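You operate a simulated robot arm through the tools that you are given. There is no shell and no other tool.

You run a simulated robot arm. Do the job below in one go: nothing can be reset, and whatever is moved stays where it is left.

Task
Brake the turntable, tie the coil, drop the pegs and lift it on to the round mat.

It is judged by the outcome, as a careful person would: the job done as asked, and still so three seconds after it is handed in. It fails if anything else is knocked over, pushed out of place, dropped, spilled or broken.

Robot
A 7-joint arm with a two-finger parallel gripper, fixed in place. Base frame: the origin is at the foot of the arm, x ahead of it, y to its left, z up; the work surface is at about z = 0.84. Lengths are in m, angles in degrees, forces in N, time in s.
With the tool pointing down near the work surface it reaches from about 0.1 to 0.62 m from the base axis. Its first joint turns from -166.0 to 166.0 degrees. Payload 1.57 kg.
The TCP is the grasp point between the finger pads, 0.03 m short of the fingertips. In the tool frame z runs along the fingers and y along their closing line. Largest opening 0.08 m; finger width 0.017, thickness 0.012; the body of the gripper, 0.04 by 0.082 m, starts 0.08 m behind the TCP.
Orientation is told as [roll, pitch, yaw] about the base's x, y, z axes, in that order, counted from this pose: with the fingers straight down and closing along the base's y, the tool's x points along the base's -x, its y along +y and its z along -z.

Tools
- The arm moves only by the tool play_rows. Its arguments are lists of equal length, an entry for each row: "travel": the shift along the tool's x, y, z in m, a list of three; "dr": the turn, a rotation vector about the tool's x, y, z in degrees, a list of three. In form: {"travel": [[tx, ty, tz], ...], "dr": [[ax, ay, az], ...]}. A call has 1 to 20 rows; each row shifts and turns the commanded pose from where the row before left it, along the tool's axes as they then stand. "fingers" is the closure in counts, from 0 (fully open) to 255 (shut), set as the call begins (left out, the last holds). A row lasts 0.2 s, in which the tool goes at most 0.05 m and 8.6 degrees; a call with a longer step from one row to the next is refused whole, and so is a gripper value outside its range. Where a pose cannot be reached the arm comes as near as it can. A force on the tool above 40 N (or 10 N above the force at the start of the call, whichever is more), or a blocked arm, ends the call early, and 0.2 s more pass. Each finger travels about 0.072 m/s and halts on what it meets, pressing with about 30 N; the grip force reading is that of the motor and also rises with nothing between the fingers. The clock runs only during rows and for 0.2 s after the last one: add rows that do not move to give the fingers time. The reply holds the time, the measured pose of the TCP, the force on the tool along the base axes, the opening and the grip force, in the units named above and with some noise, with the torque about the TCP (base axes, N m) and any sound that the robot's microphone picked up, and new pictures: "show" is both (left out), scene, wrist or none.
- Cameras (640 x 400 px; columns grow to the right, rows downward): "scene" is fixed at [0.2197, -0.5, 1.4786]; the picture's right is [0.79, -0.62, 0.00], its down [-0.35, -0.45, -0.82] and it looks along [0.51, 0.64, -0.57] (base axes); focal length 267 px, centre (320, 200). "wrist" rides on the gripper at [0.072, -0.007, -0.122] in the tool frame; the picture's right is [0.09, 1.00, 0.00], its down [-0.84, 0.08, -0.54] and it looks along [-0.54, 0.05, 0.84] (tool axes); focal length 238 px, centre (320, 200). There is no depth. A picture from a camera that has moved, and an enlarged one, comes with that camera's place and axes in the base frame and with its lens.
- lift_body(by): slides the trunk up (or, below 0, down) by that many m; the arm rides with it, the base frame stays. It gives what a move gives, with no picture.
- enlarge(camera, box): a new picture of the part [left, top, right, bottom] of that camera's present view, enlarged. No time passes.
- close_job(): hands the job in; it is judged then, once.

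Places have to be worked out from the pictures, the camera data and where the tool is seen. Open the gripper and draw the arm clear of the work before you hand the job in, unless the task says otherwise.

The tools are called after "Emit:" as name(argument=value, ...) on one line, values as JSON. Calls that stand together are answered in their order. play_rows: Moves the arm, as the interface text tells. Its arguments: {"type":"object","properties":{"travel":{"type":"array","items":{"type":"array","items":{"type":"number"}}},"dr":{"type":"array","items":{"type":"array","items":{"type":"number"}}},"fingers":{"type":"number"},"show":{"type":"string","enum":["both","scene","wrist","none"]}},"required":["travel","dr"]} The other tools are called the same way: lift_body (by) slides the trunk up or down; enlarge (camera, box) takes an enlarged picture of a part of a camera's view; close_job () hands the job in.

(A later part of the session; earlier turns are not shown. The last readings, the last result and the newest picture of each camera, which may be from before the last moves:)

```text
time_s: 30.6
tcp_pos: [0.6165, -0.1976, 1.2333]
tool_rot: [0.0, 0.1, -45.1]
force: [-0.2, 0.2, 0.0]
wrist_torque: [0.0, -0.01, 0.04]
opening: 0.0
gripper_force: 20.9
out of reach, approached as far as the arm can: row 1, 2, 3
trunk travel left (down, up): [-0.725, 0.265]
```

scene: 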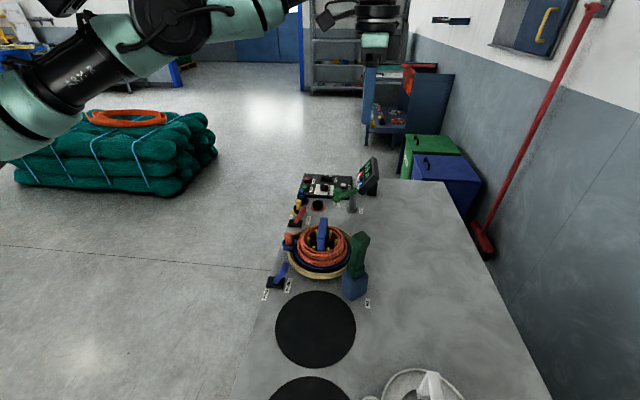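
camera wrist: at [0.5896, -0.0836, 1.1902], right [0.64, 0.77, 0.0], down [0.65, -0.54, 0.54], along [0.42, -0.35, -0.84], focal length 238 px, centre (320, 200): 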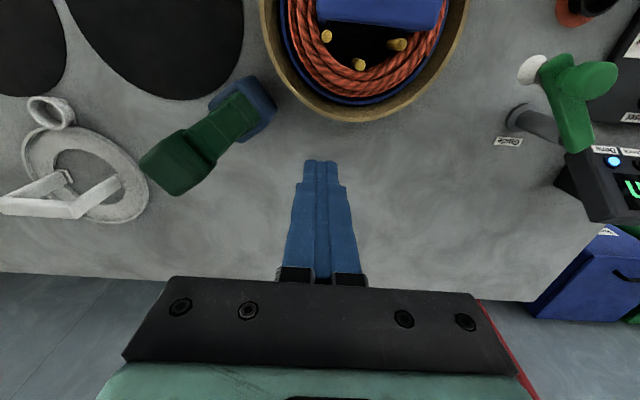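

I'll try tilting the fingers outward, which forces the wrist to move and may free the elbow.

Emit:
play_rows(travel=[[0, 0, 0], [0, 0, 0], [0, 0, 0]], dr=[[-3.74, -7.07, 0], [-3.74, -7.07, 0], [-3.74, -7.07, 0]], show="scene")

```text
time_s: 31.4
tcp_pos: [0.6756, -0.2166, 1.2435]
tool_rot: [7.5, -13.8, -46.1]
force: [-0.2, -0.2, -0.5]
wrist_torque: [0.0, -0.04, 0.01]
opening: 0.0
gripper_force: 21.4
out of reach, approached as far as the arm can: row 1, 2, 3
trunk travel left (down, up): [-0.725, 0.265]
```

scene: 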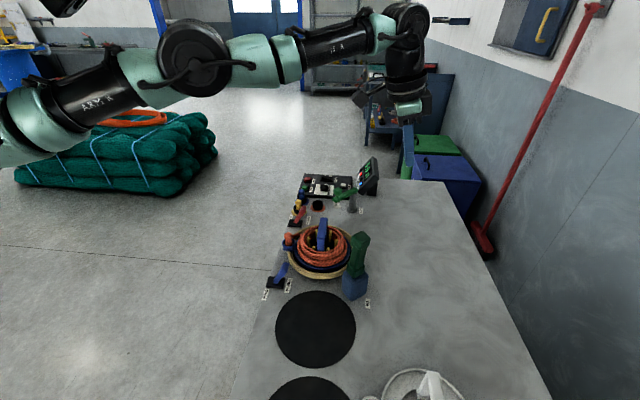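

It looks like the elbow is pinned hyperextended against its limit. I'll stretch outward, then go down on the outer side so the elbow flips to the normal bend, then pull in, all well clear of objects.

Emit:
play_rows(travel=[[-0.034, 0.018, 0.011], [0.0011, -0.0005, 0.041], [0.0011, -0.0005, 0.041], [0.028, -0.0148, 0.0015], [0.028, -0.0148, 0.0015]], dr=[[0, 0, 0], [0, 0, 0], [0, 0, 0], [0, 0, 0], [0, 0, 0]], show="scene")

```text
time_s: 32.6
tcp_pos: [0.6261, -0.2001, 1.1418]
tool_rot: [7.5, -13.8, -46.2]
force: [-0.2, -0.3, -0.2]
wrist_torque: [-0.01, 0.01, -0.02]
opening: 0.0001
gripper_force: 21.3
out of reach, approached as far as the arm can: row 1, 2, 3
trunk travel left (down, up): [-0.725, 0.265]
```

scene: 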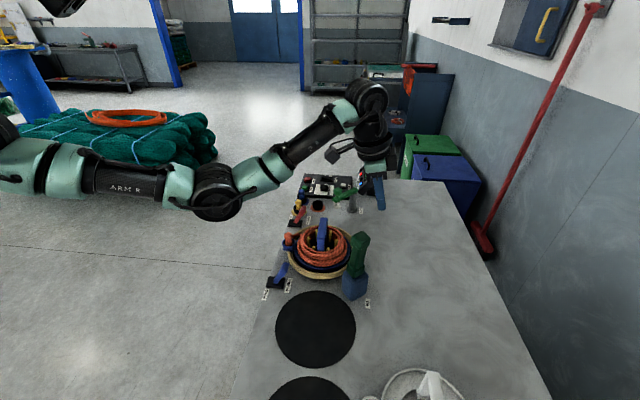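

The elbow is bent normally again. I'll retract and level the tool, staying high.

Emit:
play_rows(travel=[[0.0272, -0.0144, -0.0086], [0.0272, -0.0144, -0.0086], [0.0272, -0.0144, -0.0086], [0.0272, -0.0144, -0.0086], [0, 0, 0], [0, 0, 0]], dr=[[0, 0, 0], [0, 0, 0], [0, 0, 0], [0, 0, 0], [3.7, 6.9, 0], [3.7, 6.9, 0]], show="both")

```text
time_s: 34.0
tcp_pos: [0.5034, -0.165, 1.1379]
tool_rot: [-0.1, 0.0, -45.1]
force: [0.2, 0.1, -0.6]
wrist_torque: [-0.01, 0.03, 0.01]
opening: 0.0
gripper_force: 21.7
trunk travel left (down, up): [-0.725, 0.265]
camera wrist: at [0.4507, -0.1176, 1.2605], right [0.64, 0.77, 0.0], down [0.65, -0.54, 0.54], along [0.41, -0.35, -0.84], focal length 238 px, centre (320, 200)
```

scene: 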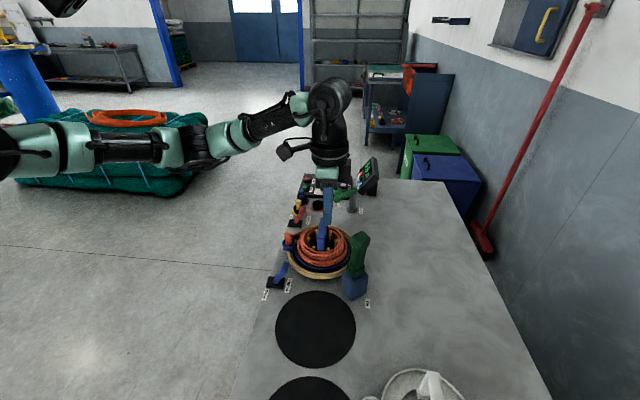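
wrist: 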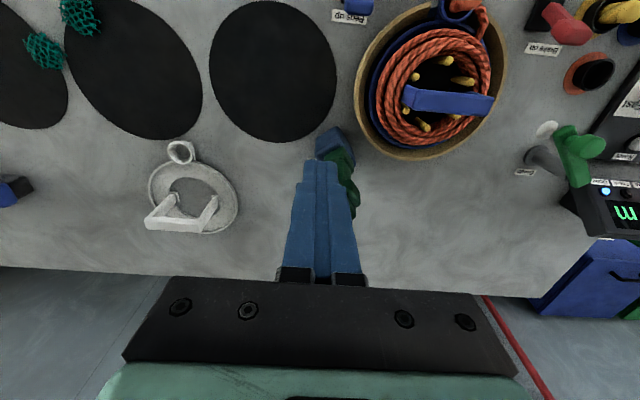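

The arm is healthy again at (0.503,-0.165). Triangulation puts the Tie arm head at about (0.58,-0.20,1.045) and its base near z=0.93. Swung toward +y, its lug would land on the coil ring, so it is a swing arm. I'll yaw to 0 and hover on its -y side.

Emit:
play_rows(travel=[[0, 0, 0], [0, 0, 0], [0, 0, 0], [0, 0, 0], [0, 0, 0], [0, 0, 0], [-0.024, -0.03, 0], [-0.024, -0.03, 0], [-0.024, -0.03, 0]], dr=[[0, 0, -7.5], [0, 0, -7.5], [0, 0, -7.5], [0, 0, -7.5], [0, 0, -7.5], [0, 0, -7.5], [0, 0, 0], [0, 0, 0], [0, 0, 0]], show="both")

Emit:
enlarge(camera="wrist", box=[260, 40, 440, 260])

Emit:
enlarge(camera="scene", box=[290, 180, 410, 310])

```text
time_s: 36.0
tcp_pos: [0.5767, -0.2566, 1.1402]
tool_rot: [-0.1, 0.0, -0.2]
force: [-0.5, -0.2, 0.0]
wrist_torque: [0.03, 0.01, 0.01]
opening: 0.0001
gripper_force: 21.0
trunk travel left (down, up): [-0.725, 0.265]
camera wrist: at [0.5059, -0.262, 1.2607], right [-0.09, 1.0, 0.0], down [0.84, 0.07, 0.54], along [0.54, 0.05, -0.84], focal length 238 px, centre (320, 200)
```

scene: 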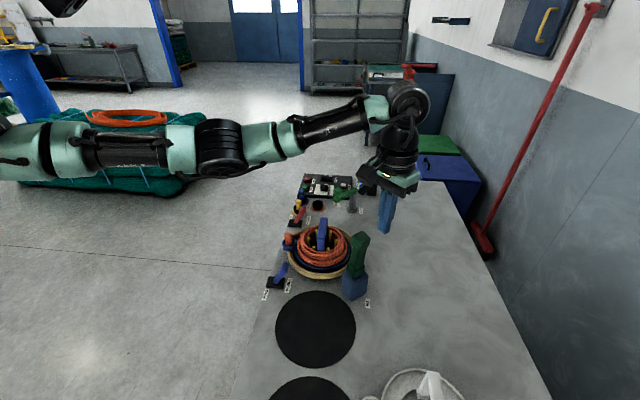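
wrist: 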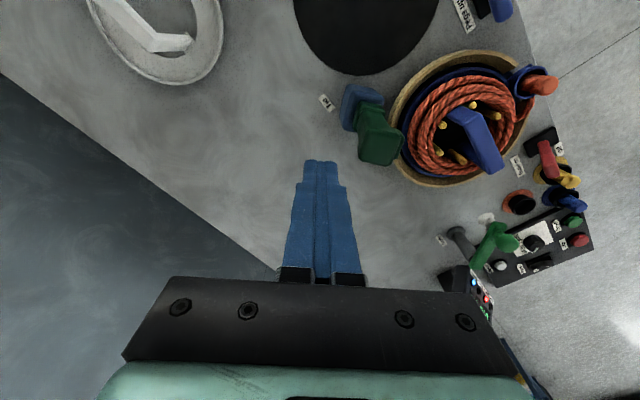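

```text
1.82 times, centred on (350, 150) of wrist
camera zoom: at [0.5059, -0.262, 1.2607], right [-0.09, 1.0, 0.0], down [0.84, 0.07, 0.54], along [0.54, 0.05, -0.84], focal length 433 px, centre (266, 291)
```

zoom: 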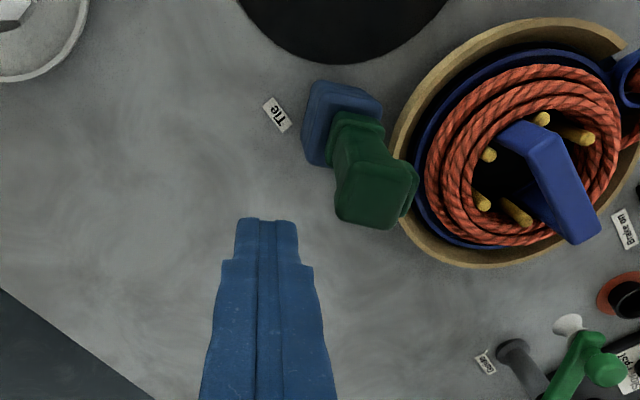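

```text
3.08 times, centred on (350, 245) of scene
camera zoom: at [0.2197, -0.5, 1.4786], right [0.79, -0.62, 0.0], down [-0.35, -0.45, -0.82], along [0.51, 0.64, -0.57], focal length 822 px, centre (228, 62)
```

zoom: 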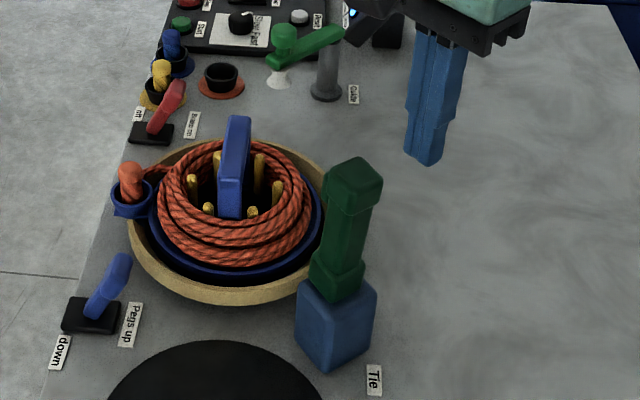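

The head is confirmed at (0.578,-0.198,1.045), about 3.6 cm wide. I'll descend on its -y side and then push gently in +y, watching for free swing versus resistance.

Emit:
play_rows(travel=[[0, 0, 0.04], [0, 0, 0.04], [0, 0, 0.03], [0, 0.01, 0], [0, 0.01, 0], [0, 0.006, 0], [0, 0.006, 0], [0, 0.006, 0]], dr=[[0, 0, 0], [0, 0, 0], [0, 0, 0], [0, 0, 0], [0, 0, 0], [0, 0, 0], [0, 0, 0], [0, 0, 0]], show="both")

Emit:
enlarge(camera="scene", box=[290, 180, 410, 310])

```text
time_s: 37.8
tcp_pos: [0.5791, -0.2151, 1.0292]
tool_rot: [-0.1, 0.0, -0.2]
force: [0.5, -1.3, 1.6]
wrist_torque: [0.01, 0.01, 0.0]
opening: 0.0
gripper_force: 21.9
trunk travel left (down, up): [-0.725, 0.265]
camera wrist: at [0.5076, -0.2216, 1.1504], right [-0.09, 1.0, 0.0], down [0.84, 0.08, 0.54], along [0.54, 0.05, -0.84], focal length 238 px, centre (320, 200)
```

scene: 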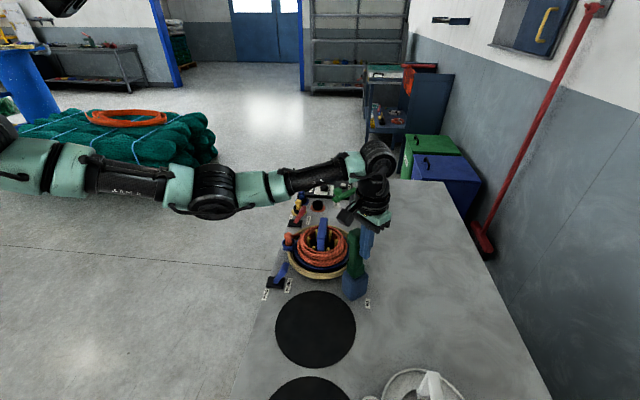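
wrist: 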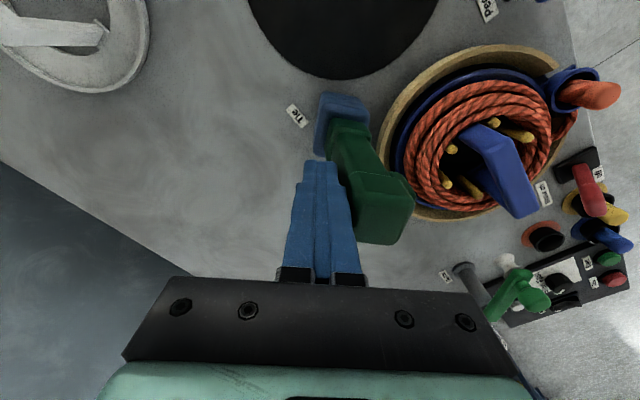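

```text
3.08 times, centred on (350, 245) of scene
camera zoom: at [0.2197, -0.5, 1.4786], right [0.79, -0.62, 0.0], down [-0.35, -0.45, -0.82], along [0.51, 0.64, -0.57], focal length 822 px, centre (228, 62)
```

zoom: 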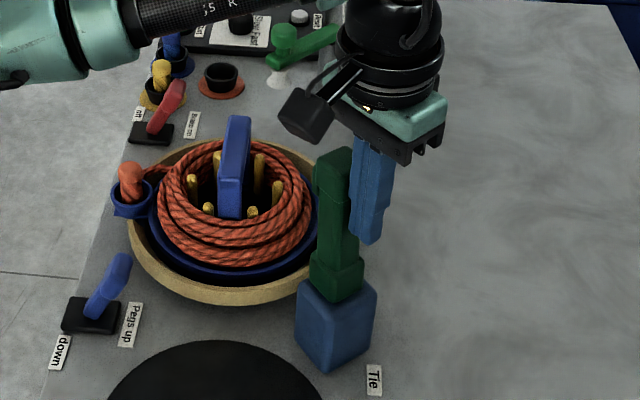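

The arm swings freely about its base with tiny force, so it is a hinged tie arm. I'll follow the arc, pushing +y and then down.

Emit:
play_rows(travel=[[0, 0.0125, 0], [0, 0.0125, 0], [0, 0.0125, 0], [0, 0.011, 0.002], [0, 0.011, 0.003]], dr=[[0, 0, 0], [0, 0, 0], [0, 0, 0], [0, 0, 0], [0, 0, 0]], show="both")

Emit:
enlarge(camera="scene", box=[290, 180, 410, 310])

```text
time_s: 39.0
tcp_pos: [0.5775, -0.1559, 1.0235]
tool_rot: [0.0, 0.1, -0.1]
force: [-0.1, -0.2, 0.3]
wrist_torque: [-0.01, 0.0, 0.02]
opening: 0.0
gripper_force: 21.1
trunk travel left (down, up): [-0.725, 0.265]
camera wrist: at [0.5065, -0.1621, 1.1446], right [-0.09, 1.0, 0.0], down [0.84, 0.08, 0.54], along [0.54, 0.05, -0.84], focal length 238 px, centre (320, 200)
```

scene: 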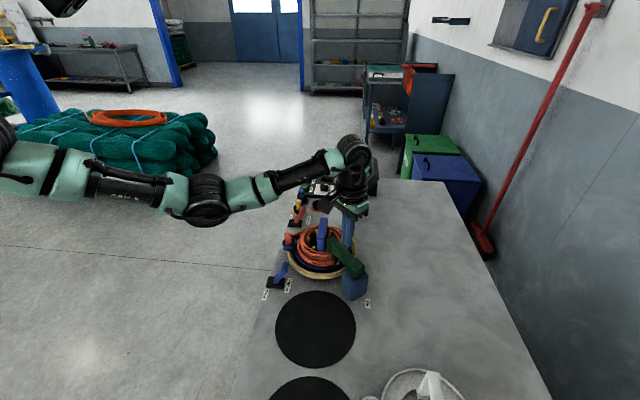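
wrist: 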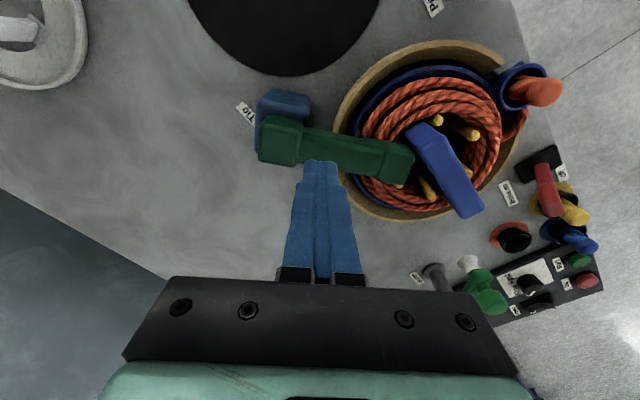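

```text
3.08 times, centred on (350, 245) of scene
camera zoom: at [0.2197, -0.5, 1.4786], right [0.79, -0.62, 0.0], down [-0.35, -0.45, -0.82], along [0.51, 0.64, -0.57], focal length 822 px, centre (228, 62)
```

zoom: 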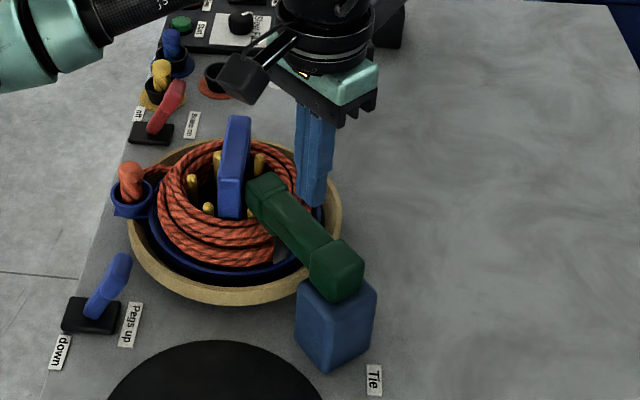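

The arm has tipped over onto the coil, with its head at about (0.577,-0.098,0.968). To finish the tie I'll move the fingertip above the head and press down gently.

Emit:
play_rows(travel=[[0, 0, -0.015], [0, 0.022, 0], [0, 0.022, 0], [0, 0, 0.008], [0, 0, 0.006], [0, 0, 0.004], [0, 0, 0.004], [0, 0, 0.004]], dr=[[0, 0, 0], [0, 0, 0], [0, 0, 0], [0, 0, 0], [0, 0, 0], [0, 0, 0], [0, 0, 0], [0, 0, 0]], show="both")

Emit:
enlarge(camera="scene", box=[290, 180, 410, 310])

```text
time_s: 40.8
tcp_pos: [0.5788, -0.113, 1.0135]
tool_rot: [-0.1, 0.0, -0.3]
force: [0.7, 0.8, 0.7]
wrist_torque: [-0.01, -0.01, 0.01]
opening: 0.0
gripper_force: 21.4
trunk travel left (down, up): [-0.725, 0.265]
camera wrist: at [0.5071, -0.1184, 1.134], right [-0.09, 1.0, 0.0], down [0.84, 0.08, 0.54], along [0.54, 0.05, -0.84], focal length 238 px, centre (320, 200)
```

scene: 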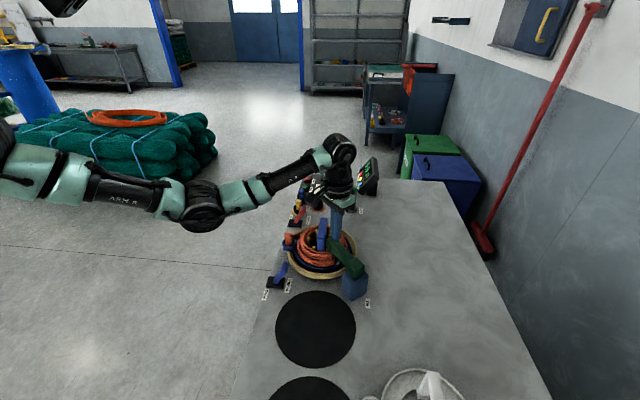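
wrist: 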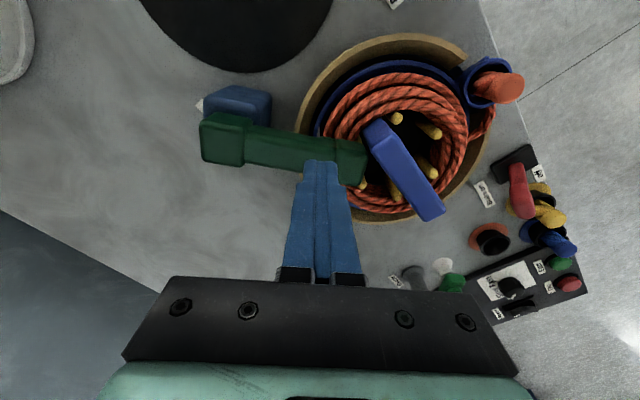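

```text
3.08 times, centred on (350, 245) of scene
camera zoom: at [0.2197, -0.5, 1.4786], right [0.79, -0.62, 0.0], down [-0.35, -0.45, -0.82], along [0.51, 0.64, -0.57], focal length 822 px, centre (228, 62)
```

zoom: 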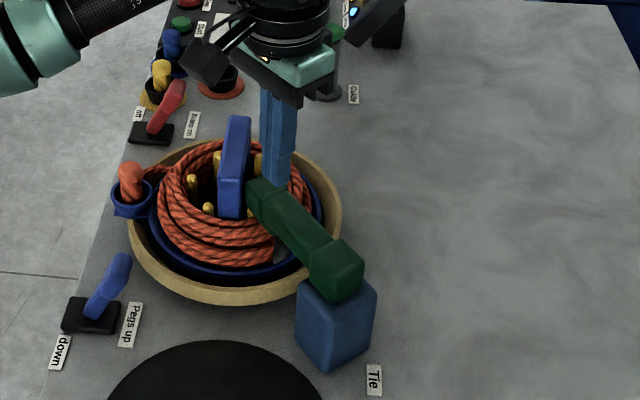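

There's no contact yet, with the tips at z≈0.983. Continuing down in small steps.

Emit:
play_rows(travel=[[0, 0, 0.004], [0, 0, 0.004], [0, 0, 0.003], [0, 0, 0.003]], dr=[[0, 0, 0], [0, 0, 0], [0, 0, 0], [0, 0, 0]], show="none")

```text
time_s: 41.8
tcp_pos: [0.577, -0.1118, 0.9984]
tool_rot: [-0.1, 0.0, -0.1]
force: [-0.2, 0.4, -0.1]
wrist_torque: [-0.02, -0.02, -0.03]
opening: 0.0
gripper_force: 20.9
trunk travel left (down, up): [-0.725, 0.265]
```

Emit:
play_rows(travel=[[0, 0, 0.004], [0, 0, 0.004], [0, 0, 0.003], [0, 0, 0.003]], dr=[[0, 0, 0], [0, 0, 0], [0, 0, 0], [0, 0, 0]], show="scene")

Emit:
enlarge(camera="scene", box=[300, 200, 380, 290])

```text
time_s: 42.8
tcp_pos: [0.5794, -0.1122, 0.9836]
tool_rot: [0.0, 0.0, -0.1]
force: [1.1, -0.1, -0.3]
wrist_torque: [0.0, -0.02, 0.02]
opening: 0.0
gripper_force: 21.2
trunk travel left (down, up): [-0.725, 0.265]
```

scene: 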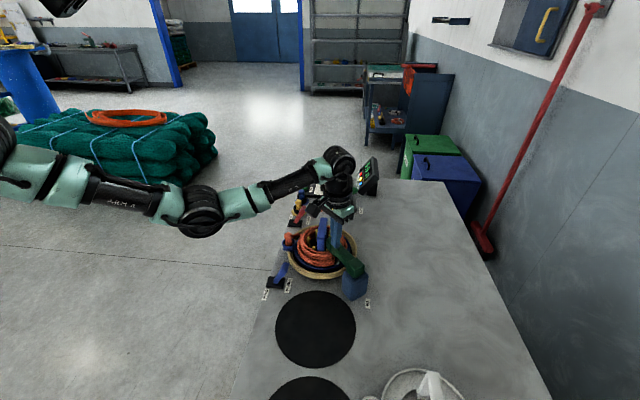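

```text
4.44 times, centred on (340, 245) of scene
camera zoom: at [0.2197, -0.5, 1.4786], right [0.79, -0.62, 0.0], down [-0.35, -0.45, -0.82], along [0.51, 0.64, -0.57], focal length 1188 px, centre (231, 0)
```

zoom: 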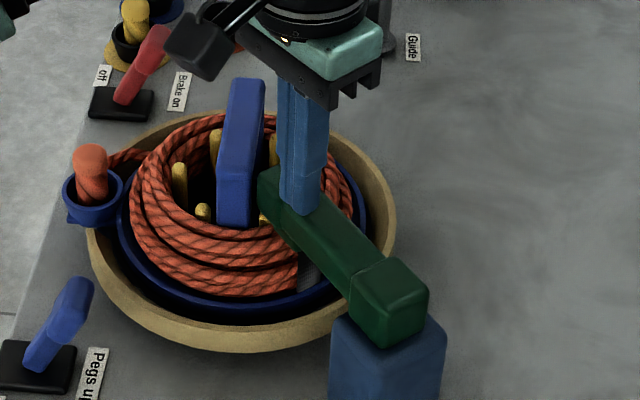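

Emit:
play_rows(travel=[[0, 0, 0.003], [0, 0, 0.003], [0, 0, 0.003]], dr=[[0, 0, 0], [0, 0, 0], [0, 0, 0]], show="wrist")

Emit:
enlarge(camera="wrist", box=[180, 20, 460, 240])

```text
time_s: 43.6
tcp_pos: [0.5767, -0.1113, 0.981]
tool_rot: [-0.3, -0.6, -0.1]
force: [-5.2, 2.4, 26.9]
wrist_torque: [-0.07, -0.06, 0.36]
opening: 0.0
gripper_force: 21.7
trunk travel left (down, up): [-0.725, 0.265]
camera wrist: at [0.506, -0.1177, 1.1019], right [-0.09, 1.0, 0.0], down [0.83, 0.08, 0.55], along [0.55, 0.05, -0.84], focal length 238 px, centre (320, 200)
```

wrist: 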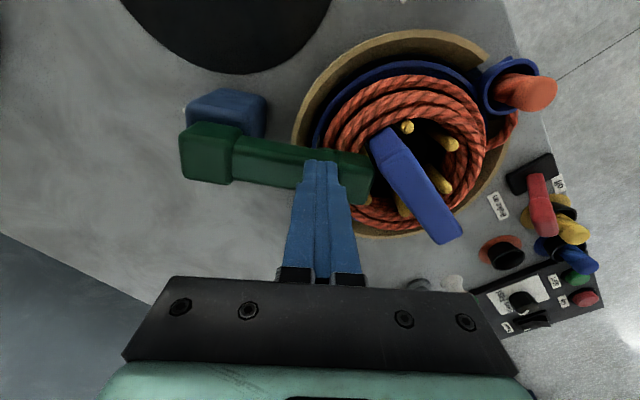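

```text
1.82 times, centred on (320, 130) of wrist
camera zoom: at [0.506, -0.1177, 1.1019], right [-0.09, 1.0, 0.0], down [0.83, 0.08, 0.55], along [0.55, 0.05, -0.84], focal length 433 px, centre (320, 327)
```

zoom: 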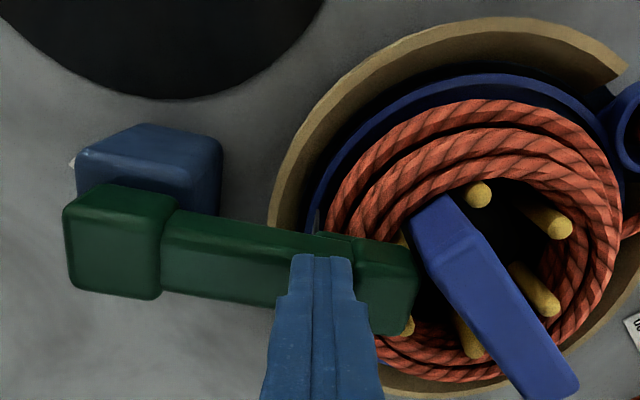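

The arm is now firmly pressed down on the coil at about 27 N. I'll press slightly more and dwell briefly so the tie registers.

Emit:
play_rows(travel=[[0, 0, 0.001], [0, 0, 0], [0, 0, 0], [0, 0, 0]], dr=[[0, 0, 0], [0, 0, 0], [0, 0, 0], [0, 0, 0]], show="scene")

Emit:
enlarge(camera="scene", box=[300, 200, 380, 290])

Emit:
enlarge(camera="scene", box=[345, 150, 395, 200])

```text
time_s: 44.6
tcp_pos: [0.577, -0.112, 0.9818]
tool_rot: [-0.1, -0.7, -0.1]
force: [-6.2, 4.8, 36.1]
wrist_torque: [0.04, -0.17, 0.27]
opening: 0.0
gripper_force: 20.8
trunk travel left (down, up): [-0.725, 0.265]
```

scene: 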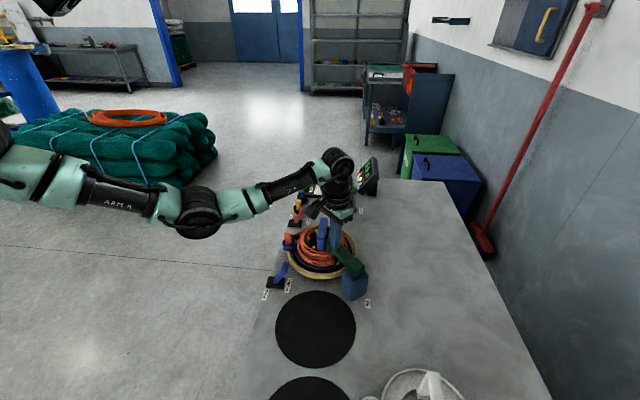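

```text
4.44 times, centred on (340, 245) of scene
camera zoom: at [0.2197, -0.5, 1.4786], right [0.79, -0.62, 0.0], down [-0.35, -0.45, -0.82], along [0.51, 0.64, -0.57], focal length 1188 px, centre (231, 0)
```

zoom: 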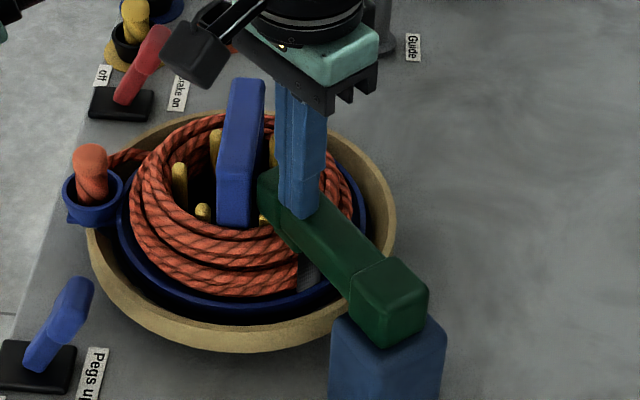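

```text
8.00 times, centred on (370, 175) of scene
camera zoom: at [0.2197, -0.5, 1.4786], right [0.79, -0.62, 0.0], down [-0.35, -0.45, -0.82], along [0.51, 0.64, -0.57], focal length 2138 px, centre (-80, 400)
```

zoom: 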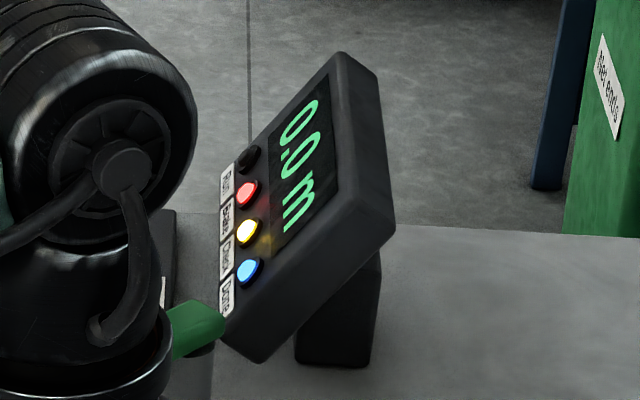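

A yellow indicator has lit. I'll release the pressing force by rising a bit and look at the panel more closely.

Emit:
play_rows(travel=[[0, 0, -0.02], [0, 0, -0.03], [0, 0, -0.03]], dr=[[0, 0, 0], [0, 0, 0], [0, 0, 0]], show="both")

Emit:
enlarge(camera="scene", box=[358, 160, 383, 185])

Emit:
enlarge(camera="scene", box=[300, 200, 380, 290])

Emit:
enlarge(camera="wrist", box=[180, 20, 460, 240])

```text
time_s: 45.4
tcp_pos: [0.5799, -0.113, 1.0534]
tool_rot: [0.0, 0.1, 0.0]
force: [-0.2, 0.2, 0.1]
wrist_torque: [-0.02, -0.01, -0.03]
opening: 0.0
gripper_force: 21.5
trunk travel left (down, up): [-0.725, 0.265]
camera wrist: at [0.5097, -0.1192, 1.1743], right [-0.09, 1.0, 0.0], down [0.84, 0.08, 0.54], along [0.54, 0.05, -0.84], focal length 238 px, centre (320, 200)
```

scene: 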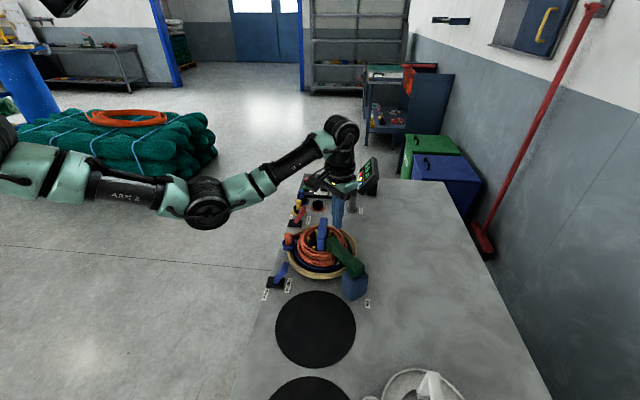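
wrist: 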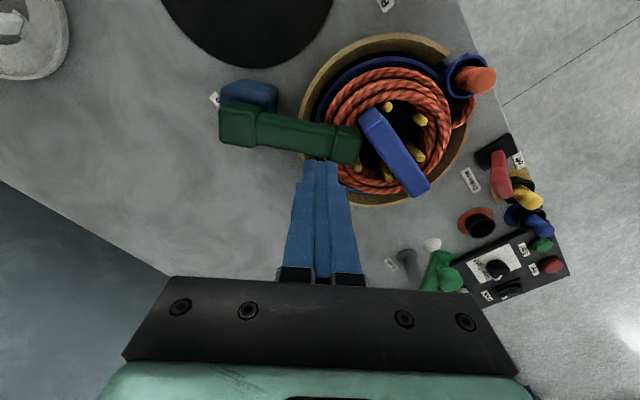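

```text
16.00 times, centred on (370, 172) of scene
camera zoom: at [0.2197, -0.5, 1.4786], right [0.79, -0.62, 0.0], down [-0.35, -0.45, -0.82], along [0.51, 0.64, -0.57], focal length 4275 px, centre (-488, 640)
```

zoom: 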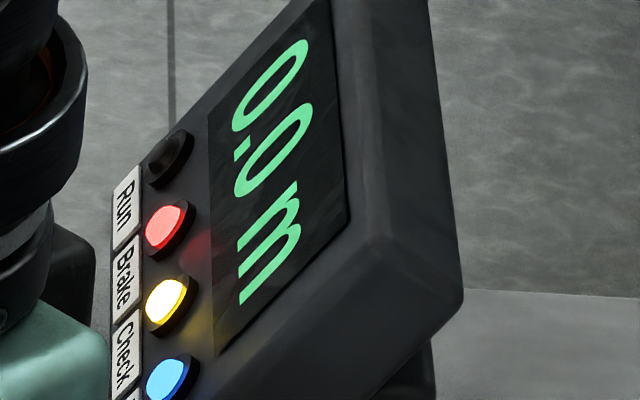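

```text
4.44 times, centred on (340, 245) of scene
camera zoom: at [0.2197, -0.5, 1.4786], right [0.79, -0.62, 0.0], down [-0.35, -0.45, -0.82], along [0.51, 0.64, -0.57], focal length 1188 px, centre (231, 0)
```

zoom: 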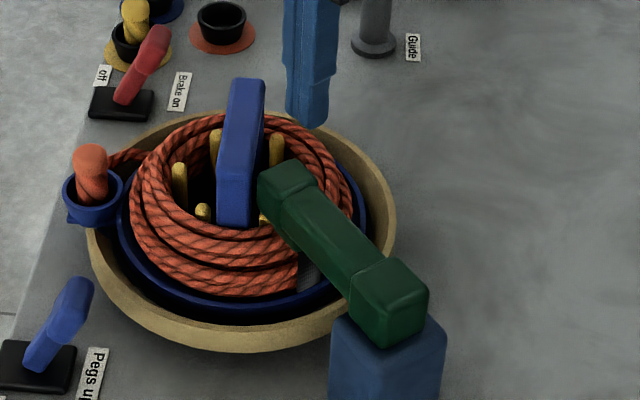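

```text
1.82 times, centred on (320, 130) of wrist
camera zoom: at [0.5097, -0.1192, 1.1743], right [-0.09, 1.0, 0.0], down [0.84, 0.08, 0.54], along [0.54, 0.05, -0.84], focal length 433 px, centre (320, 327)
```

zoom: 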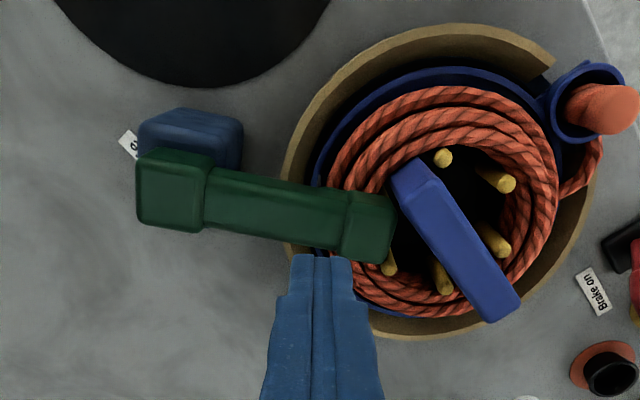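

The Check light is on with the arm resting fully down on the coil, so the arm probably has to go back upright. It stays down by itself, so I'll grip its head shallowly from above and swing it back. First I rise, open the fingers and yaw to about -96°.

Emit:
play_rows(travel=[[0, 0, -0.03], [0, 0, -0.03], [0, 0, 0], [0, 0, 0], [0, 0, 0], [0, 0, 0], [0, 0, 0], [0, 0, 0], [0, 0, 0], [0, 0, 0], [0, 0, 0], [0, 0, 0], [0, 0, 0], [0, 0, 0]], dr=[[0, 0, 0], [0, 0, 0], [0, 0, 8], [0, 0, 8], [0, 0, 8], [0, 0, 8], [0, 0, 8], [0, 0, 8], [0, 0, 8], [0, 0, 8], [0, 0, 8], [0, 0, 8], [0, 0, 8], [0, 0, 8]], fingers=0, show="both")

Emit:
enlarge(camera="wrist", box=[180, 40, 460, 240])

```text
time_s: 48.4
tcp_pos: [0.5792, -0.1127, 1.1138]
tool_rot: [0.0, -0.1, -96.3]
force: [-0.2, -0.1, 0.4]
wrist_torque: [-0.02, 0.0, -0.01]
opening: 0.0799
gripper_force: 0.0
trunk travel left (down, up): [-0.725, 0.265]
camera wrist: at [0.5811, -0.0405, 1.2359], right [1.0, -0.02, 0.0], down [-0.02, -0.84, 0.54], along [-0.01, -0.54, -0.84], focal length 238 px, centre (320, 200)
```

scene: 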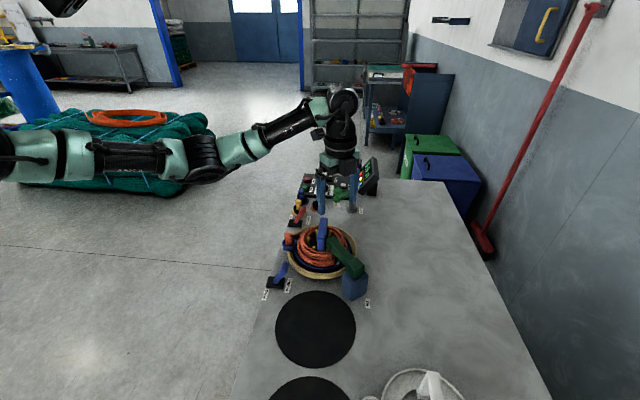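
wrist: 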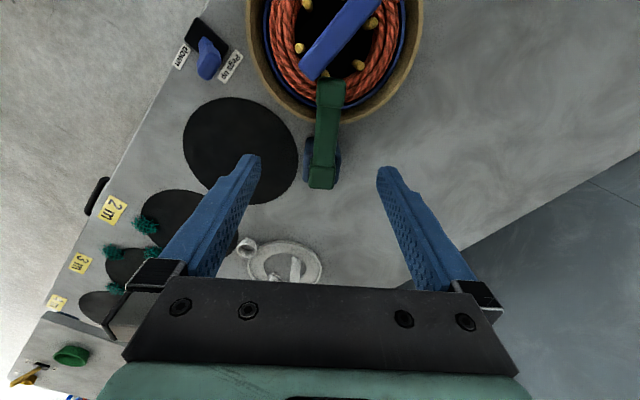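

```text
2.00 times, centred on (320, 140) of wrist
camera zoom: at [0.5811, -0.0405, 1.2359], right [1.0, -0.02, 0.0], down [-0.02, -0.84, 0.54], along [-0.01, -0.54, -0.84], focal length 477 px, centre (320, 320)
```

zoom: 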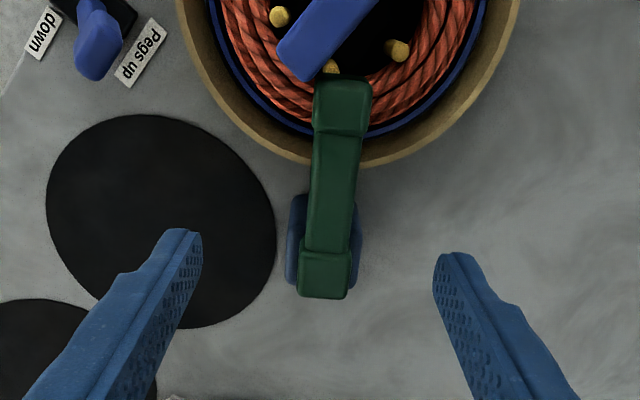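

The head lies at about (0.593,-0.085) with the shaft joining at y≈-0.10. I'll align the open fingers over the head/shaft junction and descend partway to check clearance.

Emit:
play_rows(travel=[[0.016, 0.0111, 0], [0, 0, 0.038], [0, 0, 0.038], [0, 0, 0.033]], dr=[[0, 0, 0], [0, 0, 0], [0, 0, 0], [0, 0, 0]], show="both")

Emit:
enlarge(camera="wrist", box=[200, 20, 440, 220])

Emit:
enlarge(camera="scene", box=[290, 180, 380, 290])

```text
time_s: 49.4
tcp_pos: [0.5921, -0.0981, 1.0033]
tool_rot: [0.0, -0.2, -96.1]
force: [0.5, -0.1, 0.2]
wrist_torque: [0.01, 0.03, 0.0]
opening: 0.0801
gripper_force: 0.0
trunk travel left (down, up): [-0.725, 0.265]
camera wrist: at [0.5937, -0.0244, 1.1247], right [1.0, -0.01, 0.0], down [-0.01, -0.84, 0.54], along [-0.01, -0.54, -0.84], focal length 238 px, centre (320, 200)
```

scene: 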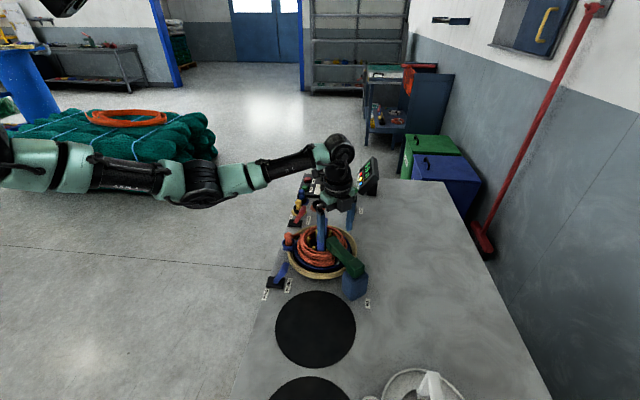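
wrist: 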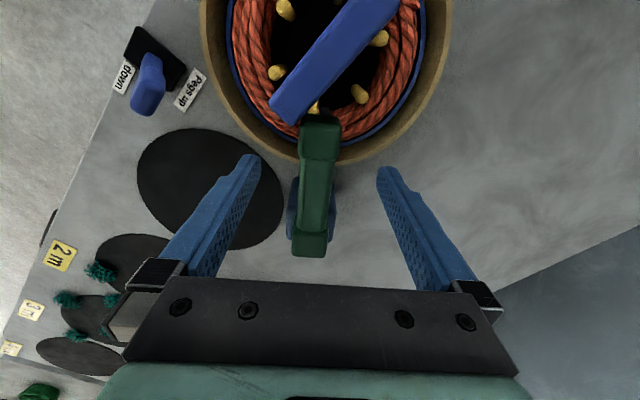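

```text
2.00 times, centred on (320, 120) of wrist
camera zoom: at [0.5937, -0.0244, 1.1247], right [1.0, -0.01, 0.0], down [-0.01, -0.84, 0.54], along [-0.01, -0.54, -0.84], focal length 477 px, centre (320, 360)
```

zoom: 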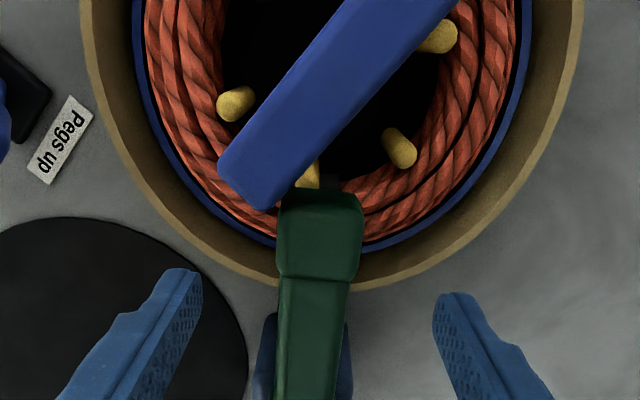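

```text
3.64 times, centred on (335, 235) of scene
camera zoom: at [0.2197, -0.5, 1.4786], right [0.79, -0.62, 0.0], down [-0.35, -0.45, -0.82], along [0.51, 0.64, -0.57], focal length 972 px, centre (266, 73)
```

zoom: 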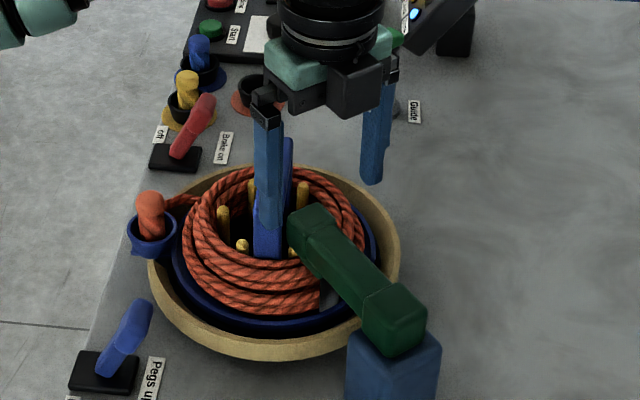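

The fingers straddle the junction nicely and sit just outside the coil's edge, clear of the bail. I'll descend to tips at about z=0.93 and check the force.

Emit:
play_rows(travel=[[0, 0, 0.02], [0, 0, 0.015], [0, 0, 0.008], [0, 0, 0]], dr=[[0, 0, 0], [0, 0, 0], [0, 0, 0], [0, 0, 0]], show="both")

Emit:
enlarge(camera="scene", box=[290, 180, 380, 290])

```text
time_s: 50.4
tcp_pos: [0.5928, -0.098, 0.9642]
tool_rot: [0.0, -0.1, -96.3]
force: [-0.1, -0.2, 0.0]
wrist_torque: [-0.01, -0.02, 0.0]
opening: 0.0803
gripper_force: 0.0
trunk travel left (down, up): [-0.725, 0.265]
camera wrist: at [0.5955, -0.0252, 1.0845], right [1.0, -0.02, 0.0], down [-0.01, -0.84, 0.54], along [-0.01, -0.54, -0.84], focal length 238 px, centre (320, 200)
```

scene: 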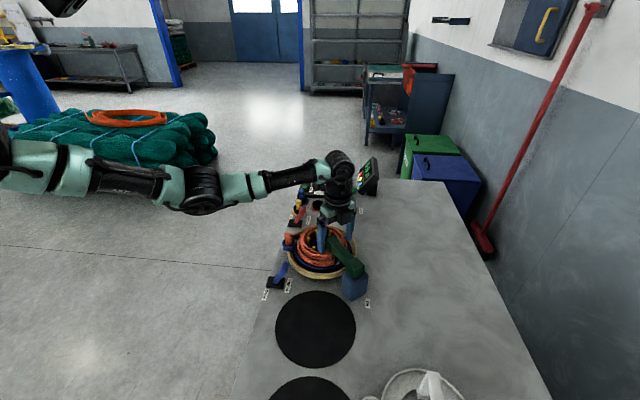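
wrist: 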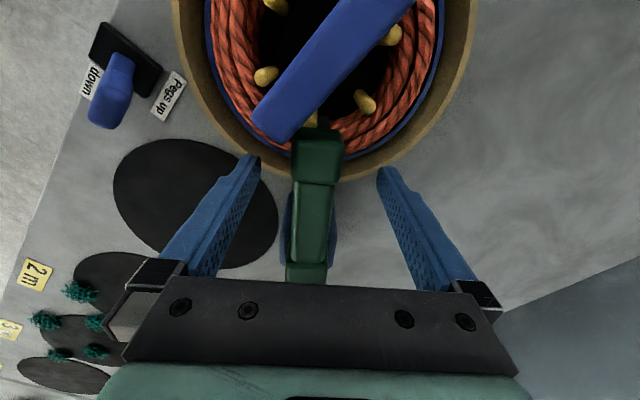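

```text
3.64 times, centred on (335, 235) of scene
camera zoom: at [0.2197, -0.5, 1.4786], right [0.79, -0.62, 0.0], down [-0.35, -0.45, -0.82], along [0.51, 0.64, -0.57], focal length 972 px, centre (266, 73)
```

zoom: 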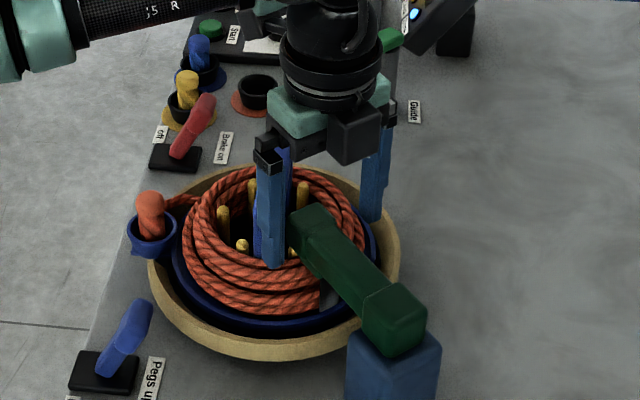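

There's no contact. I'll close on the head now.

Emit:
play_rows(travel=[[0, 0, 0], [0, 0, 0], [0, 0, 0], [0, 0, 0]], dr=[[0, 0, 0], [0, 0, 0], [0, 0, 0], [0, 0, 0]], fingers=255, show="wrist")

Emit:
enlarge(camera="wrist", box=[200, 20, 440, 220])

```text
time_s: 51.4
tcp_pos: [0.5911, -0.0967, 0.9637]
tool_rot: [-0.3, -0.1, -96.2]
force: [-16.6, 1.5, -0.1]
wrist_torque: [0.06, 0.57, -0.07]
opening: 0.0314
gripper_force: 40.3
trunk travel left (down, up): [-0.725, 0.265]
camera wrist: at [0.5932, -0.025, 1.0846], right [1.0, -0.02, -0.01], down [-0.01, -0.84, 0.54], along [-0.01, -0.54, -0.84], focal length 238 px, centre (320, 200)
```

wrist: 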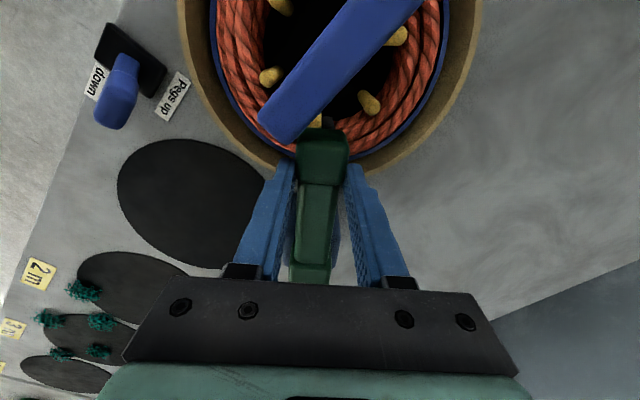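

```text
2.00 times, centred on (320, 120) of wrist
camera zoom: at [0.5932, -0.025, 1.0846], right [1.0, -0.02, -0.01], down [-0.01, -0.84, 0.54], along [-0.01, -0.54, -0.84], focal length 477 px, centre (320, 360)
```

zoom: 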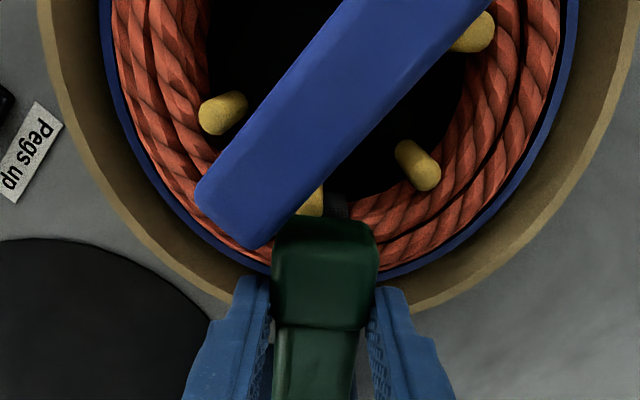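

I have the head gripped at 31 mm opening with some side load. I'll shift slightly to relieve it, then start swinging the arm up along its arc, checking forces.

Emit:
play_rows(travel=[[0, -0.004, 0], [-0.0041, 0, -0.0148], [-0.0072, 0, -0.0155]], dr=[[0, 0, 0], [0, 0, 0], [0, 0, 0]], show="scene")

Emit:
enlarge(camera="scene", box=[290, 180, 380, 290])

```text
time_s: 52.2
tcp_pos: [0.5882, -0.1046, 0.996]
tool_rot: [0.0, 0.2, -95.7]
force: [-0.6, 19.3, -5.8]
wrist_torque: [1.44, -0.29, -0.08]
opening: 0.0317
gripper_force: 40.4
trunk travel left (down, up): [-0.725, 0.265]
```

scene: 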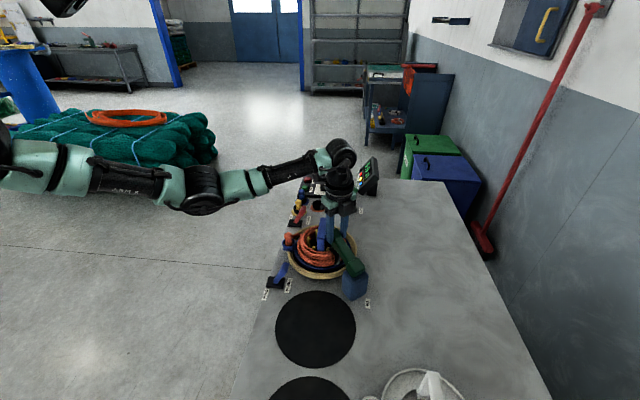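

```text
3.64 times, centred on (335, 235) of scene
camera zoom: at [0.2197, -0.5, 1.4786], right [0.79, -0.62, 0.0], down [-0.35, -0.45, -0.82], along [0.51, 0.64, -0.57], focal length 972 px, centre (266, 73)
```

zoom: 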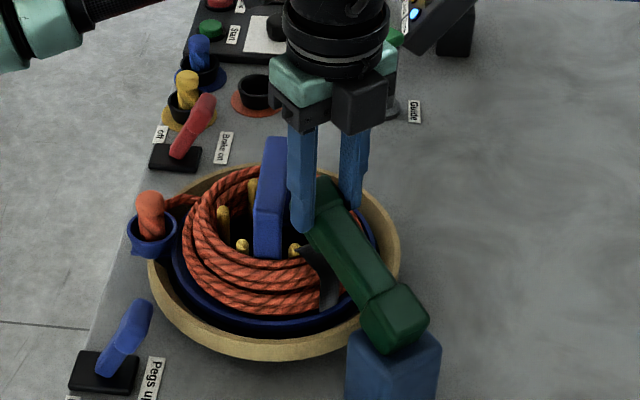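

The arm is rising and a black tie band now shows on the coil. Pad friction is building torque, so I'll lighten the grip and see how the forces respond.

Emit:
play_rows(travel=[[0, 0, 0], [0, 0, 0]], dr=[[0, 0, 0], [0, 0, 0]], fingers=162, show="none")

```text
time_s: 52.8
tcp_pos: [0.5907, -0.1037, 0.9955]
tool_rot: [0.1, 0.1, -95.9]
force: [0.3, 23.7, -0.4]
wrist_torque: [1.32, 0.27, 0.02]
opening: 0.0313
gripper_force: 40.0
trunk travel left (down, up): [-0.725, 0.265]
```

Emit:
play_rows(travel=[[0, 0, 0], [0, 0, 0]], dr=[[0, 0, 0], [0, 0, 0]], fingers=156, show="none")

```text
time_s: 53.4
tcp_pos: [0.5897, -0.1098, 0.9954]
tool_rot: [0.1, 0.0, -96.1]
force: [0.6, -0.2, 0.3]
wrist_torque: [0.02, -0.02, 0.02]
opening: 0.0308
gripper_force: 0.0
trunk travel left (down, up): [-0.725, 0.265]
```

Emit:
play_rows(travel=[[0, 0, 0]], dr=[[0, 0, 0]], show="both")

Emit:
enlarge(camera="scene", box=[290, 180, 380, 290])

Emit:
enlarge(camera="wrist", box=[200, 20, 440, 220])

```text
time_s: 53.8
tcp_pos: [0.5886, -0.11, 0.9952]
tool_rot: [0.0, -0.2, -96.1]
force: [-0.9, 0.5, 0.4]
wrist_torque: [0.02, 0.01, -0.03]
opening: 0.0311
gripper_force: 0.0
trunk travel left (down, up): [-0.725, 0.265]
camera wrist: at [0.5902, -0.0369, 1.1163], right [1.0, -0.02, 0.0], down [-0.01, -0.84, 0.54], along [-0.01, -0.54, -0.84], focal length 238 px, centre (320, 200)
```

scene: 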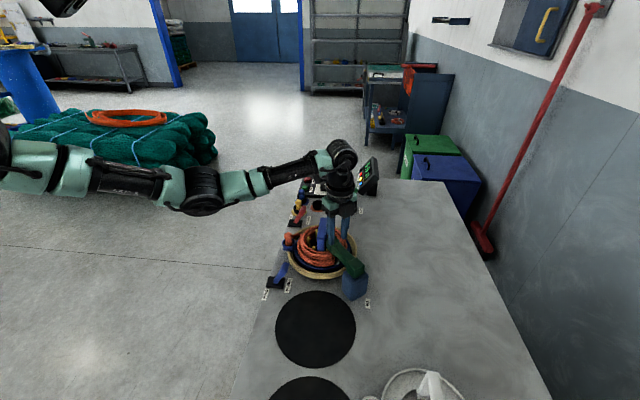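
wrist: 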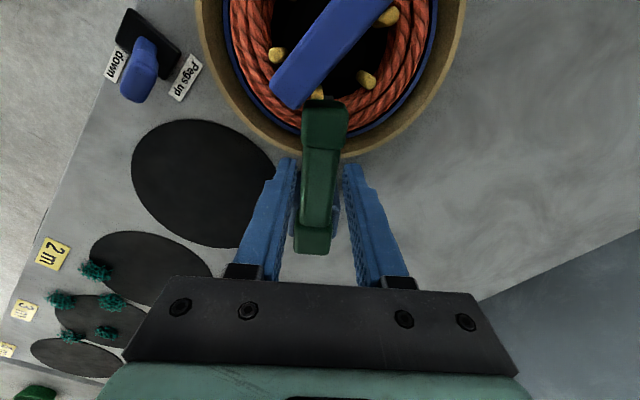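

```text
3.64 times, centred on (335, 235) of scene
camera zoom: at [0.2197, -0.5, 1.4786], right [0.79, -0.62, 0.0], down [-0.35, -0.45, -0.82], along [0.51, 0.64, -0.57], focal length 972 px, centre (266, 73)
```

zoom: 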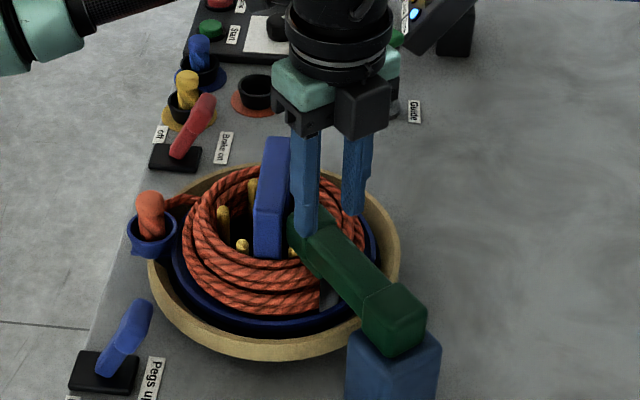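

```text
2.00 times, centred on (320, 120) of wrist
camera zoom: at [0.5902, -0.0369, 1.1163], right [1.0, -0.02, 0.0], down [-0.01, -0.84, 0.54], along [-0.01, -0.54, -0.84], focal length 477 px, centre (320, 360)
```

zoom: 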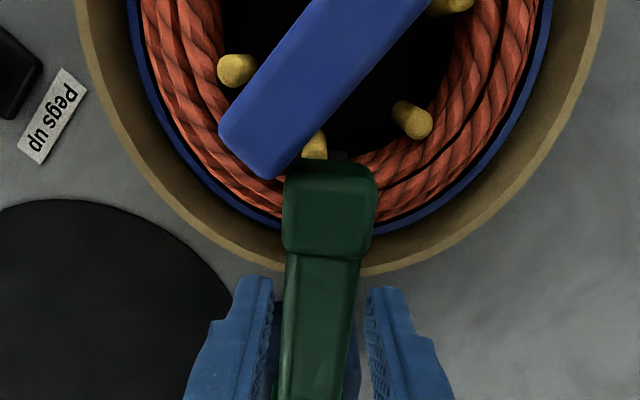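

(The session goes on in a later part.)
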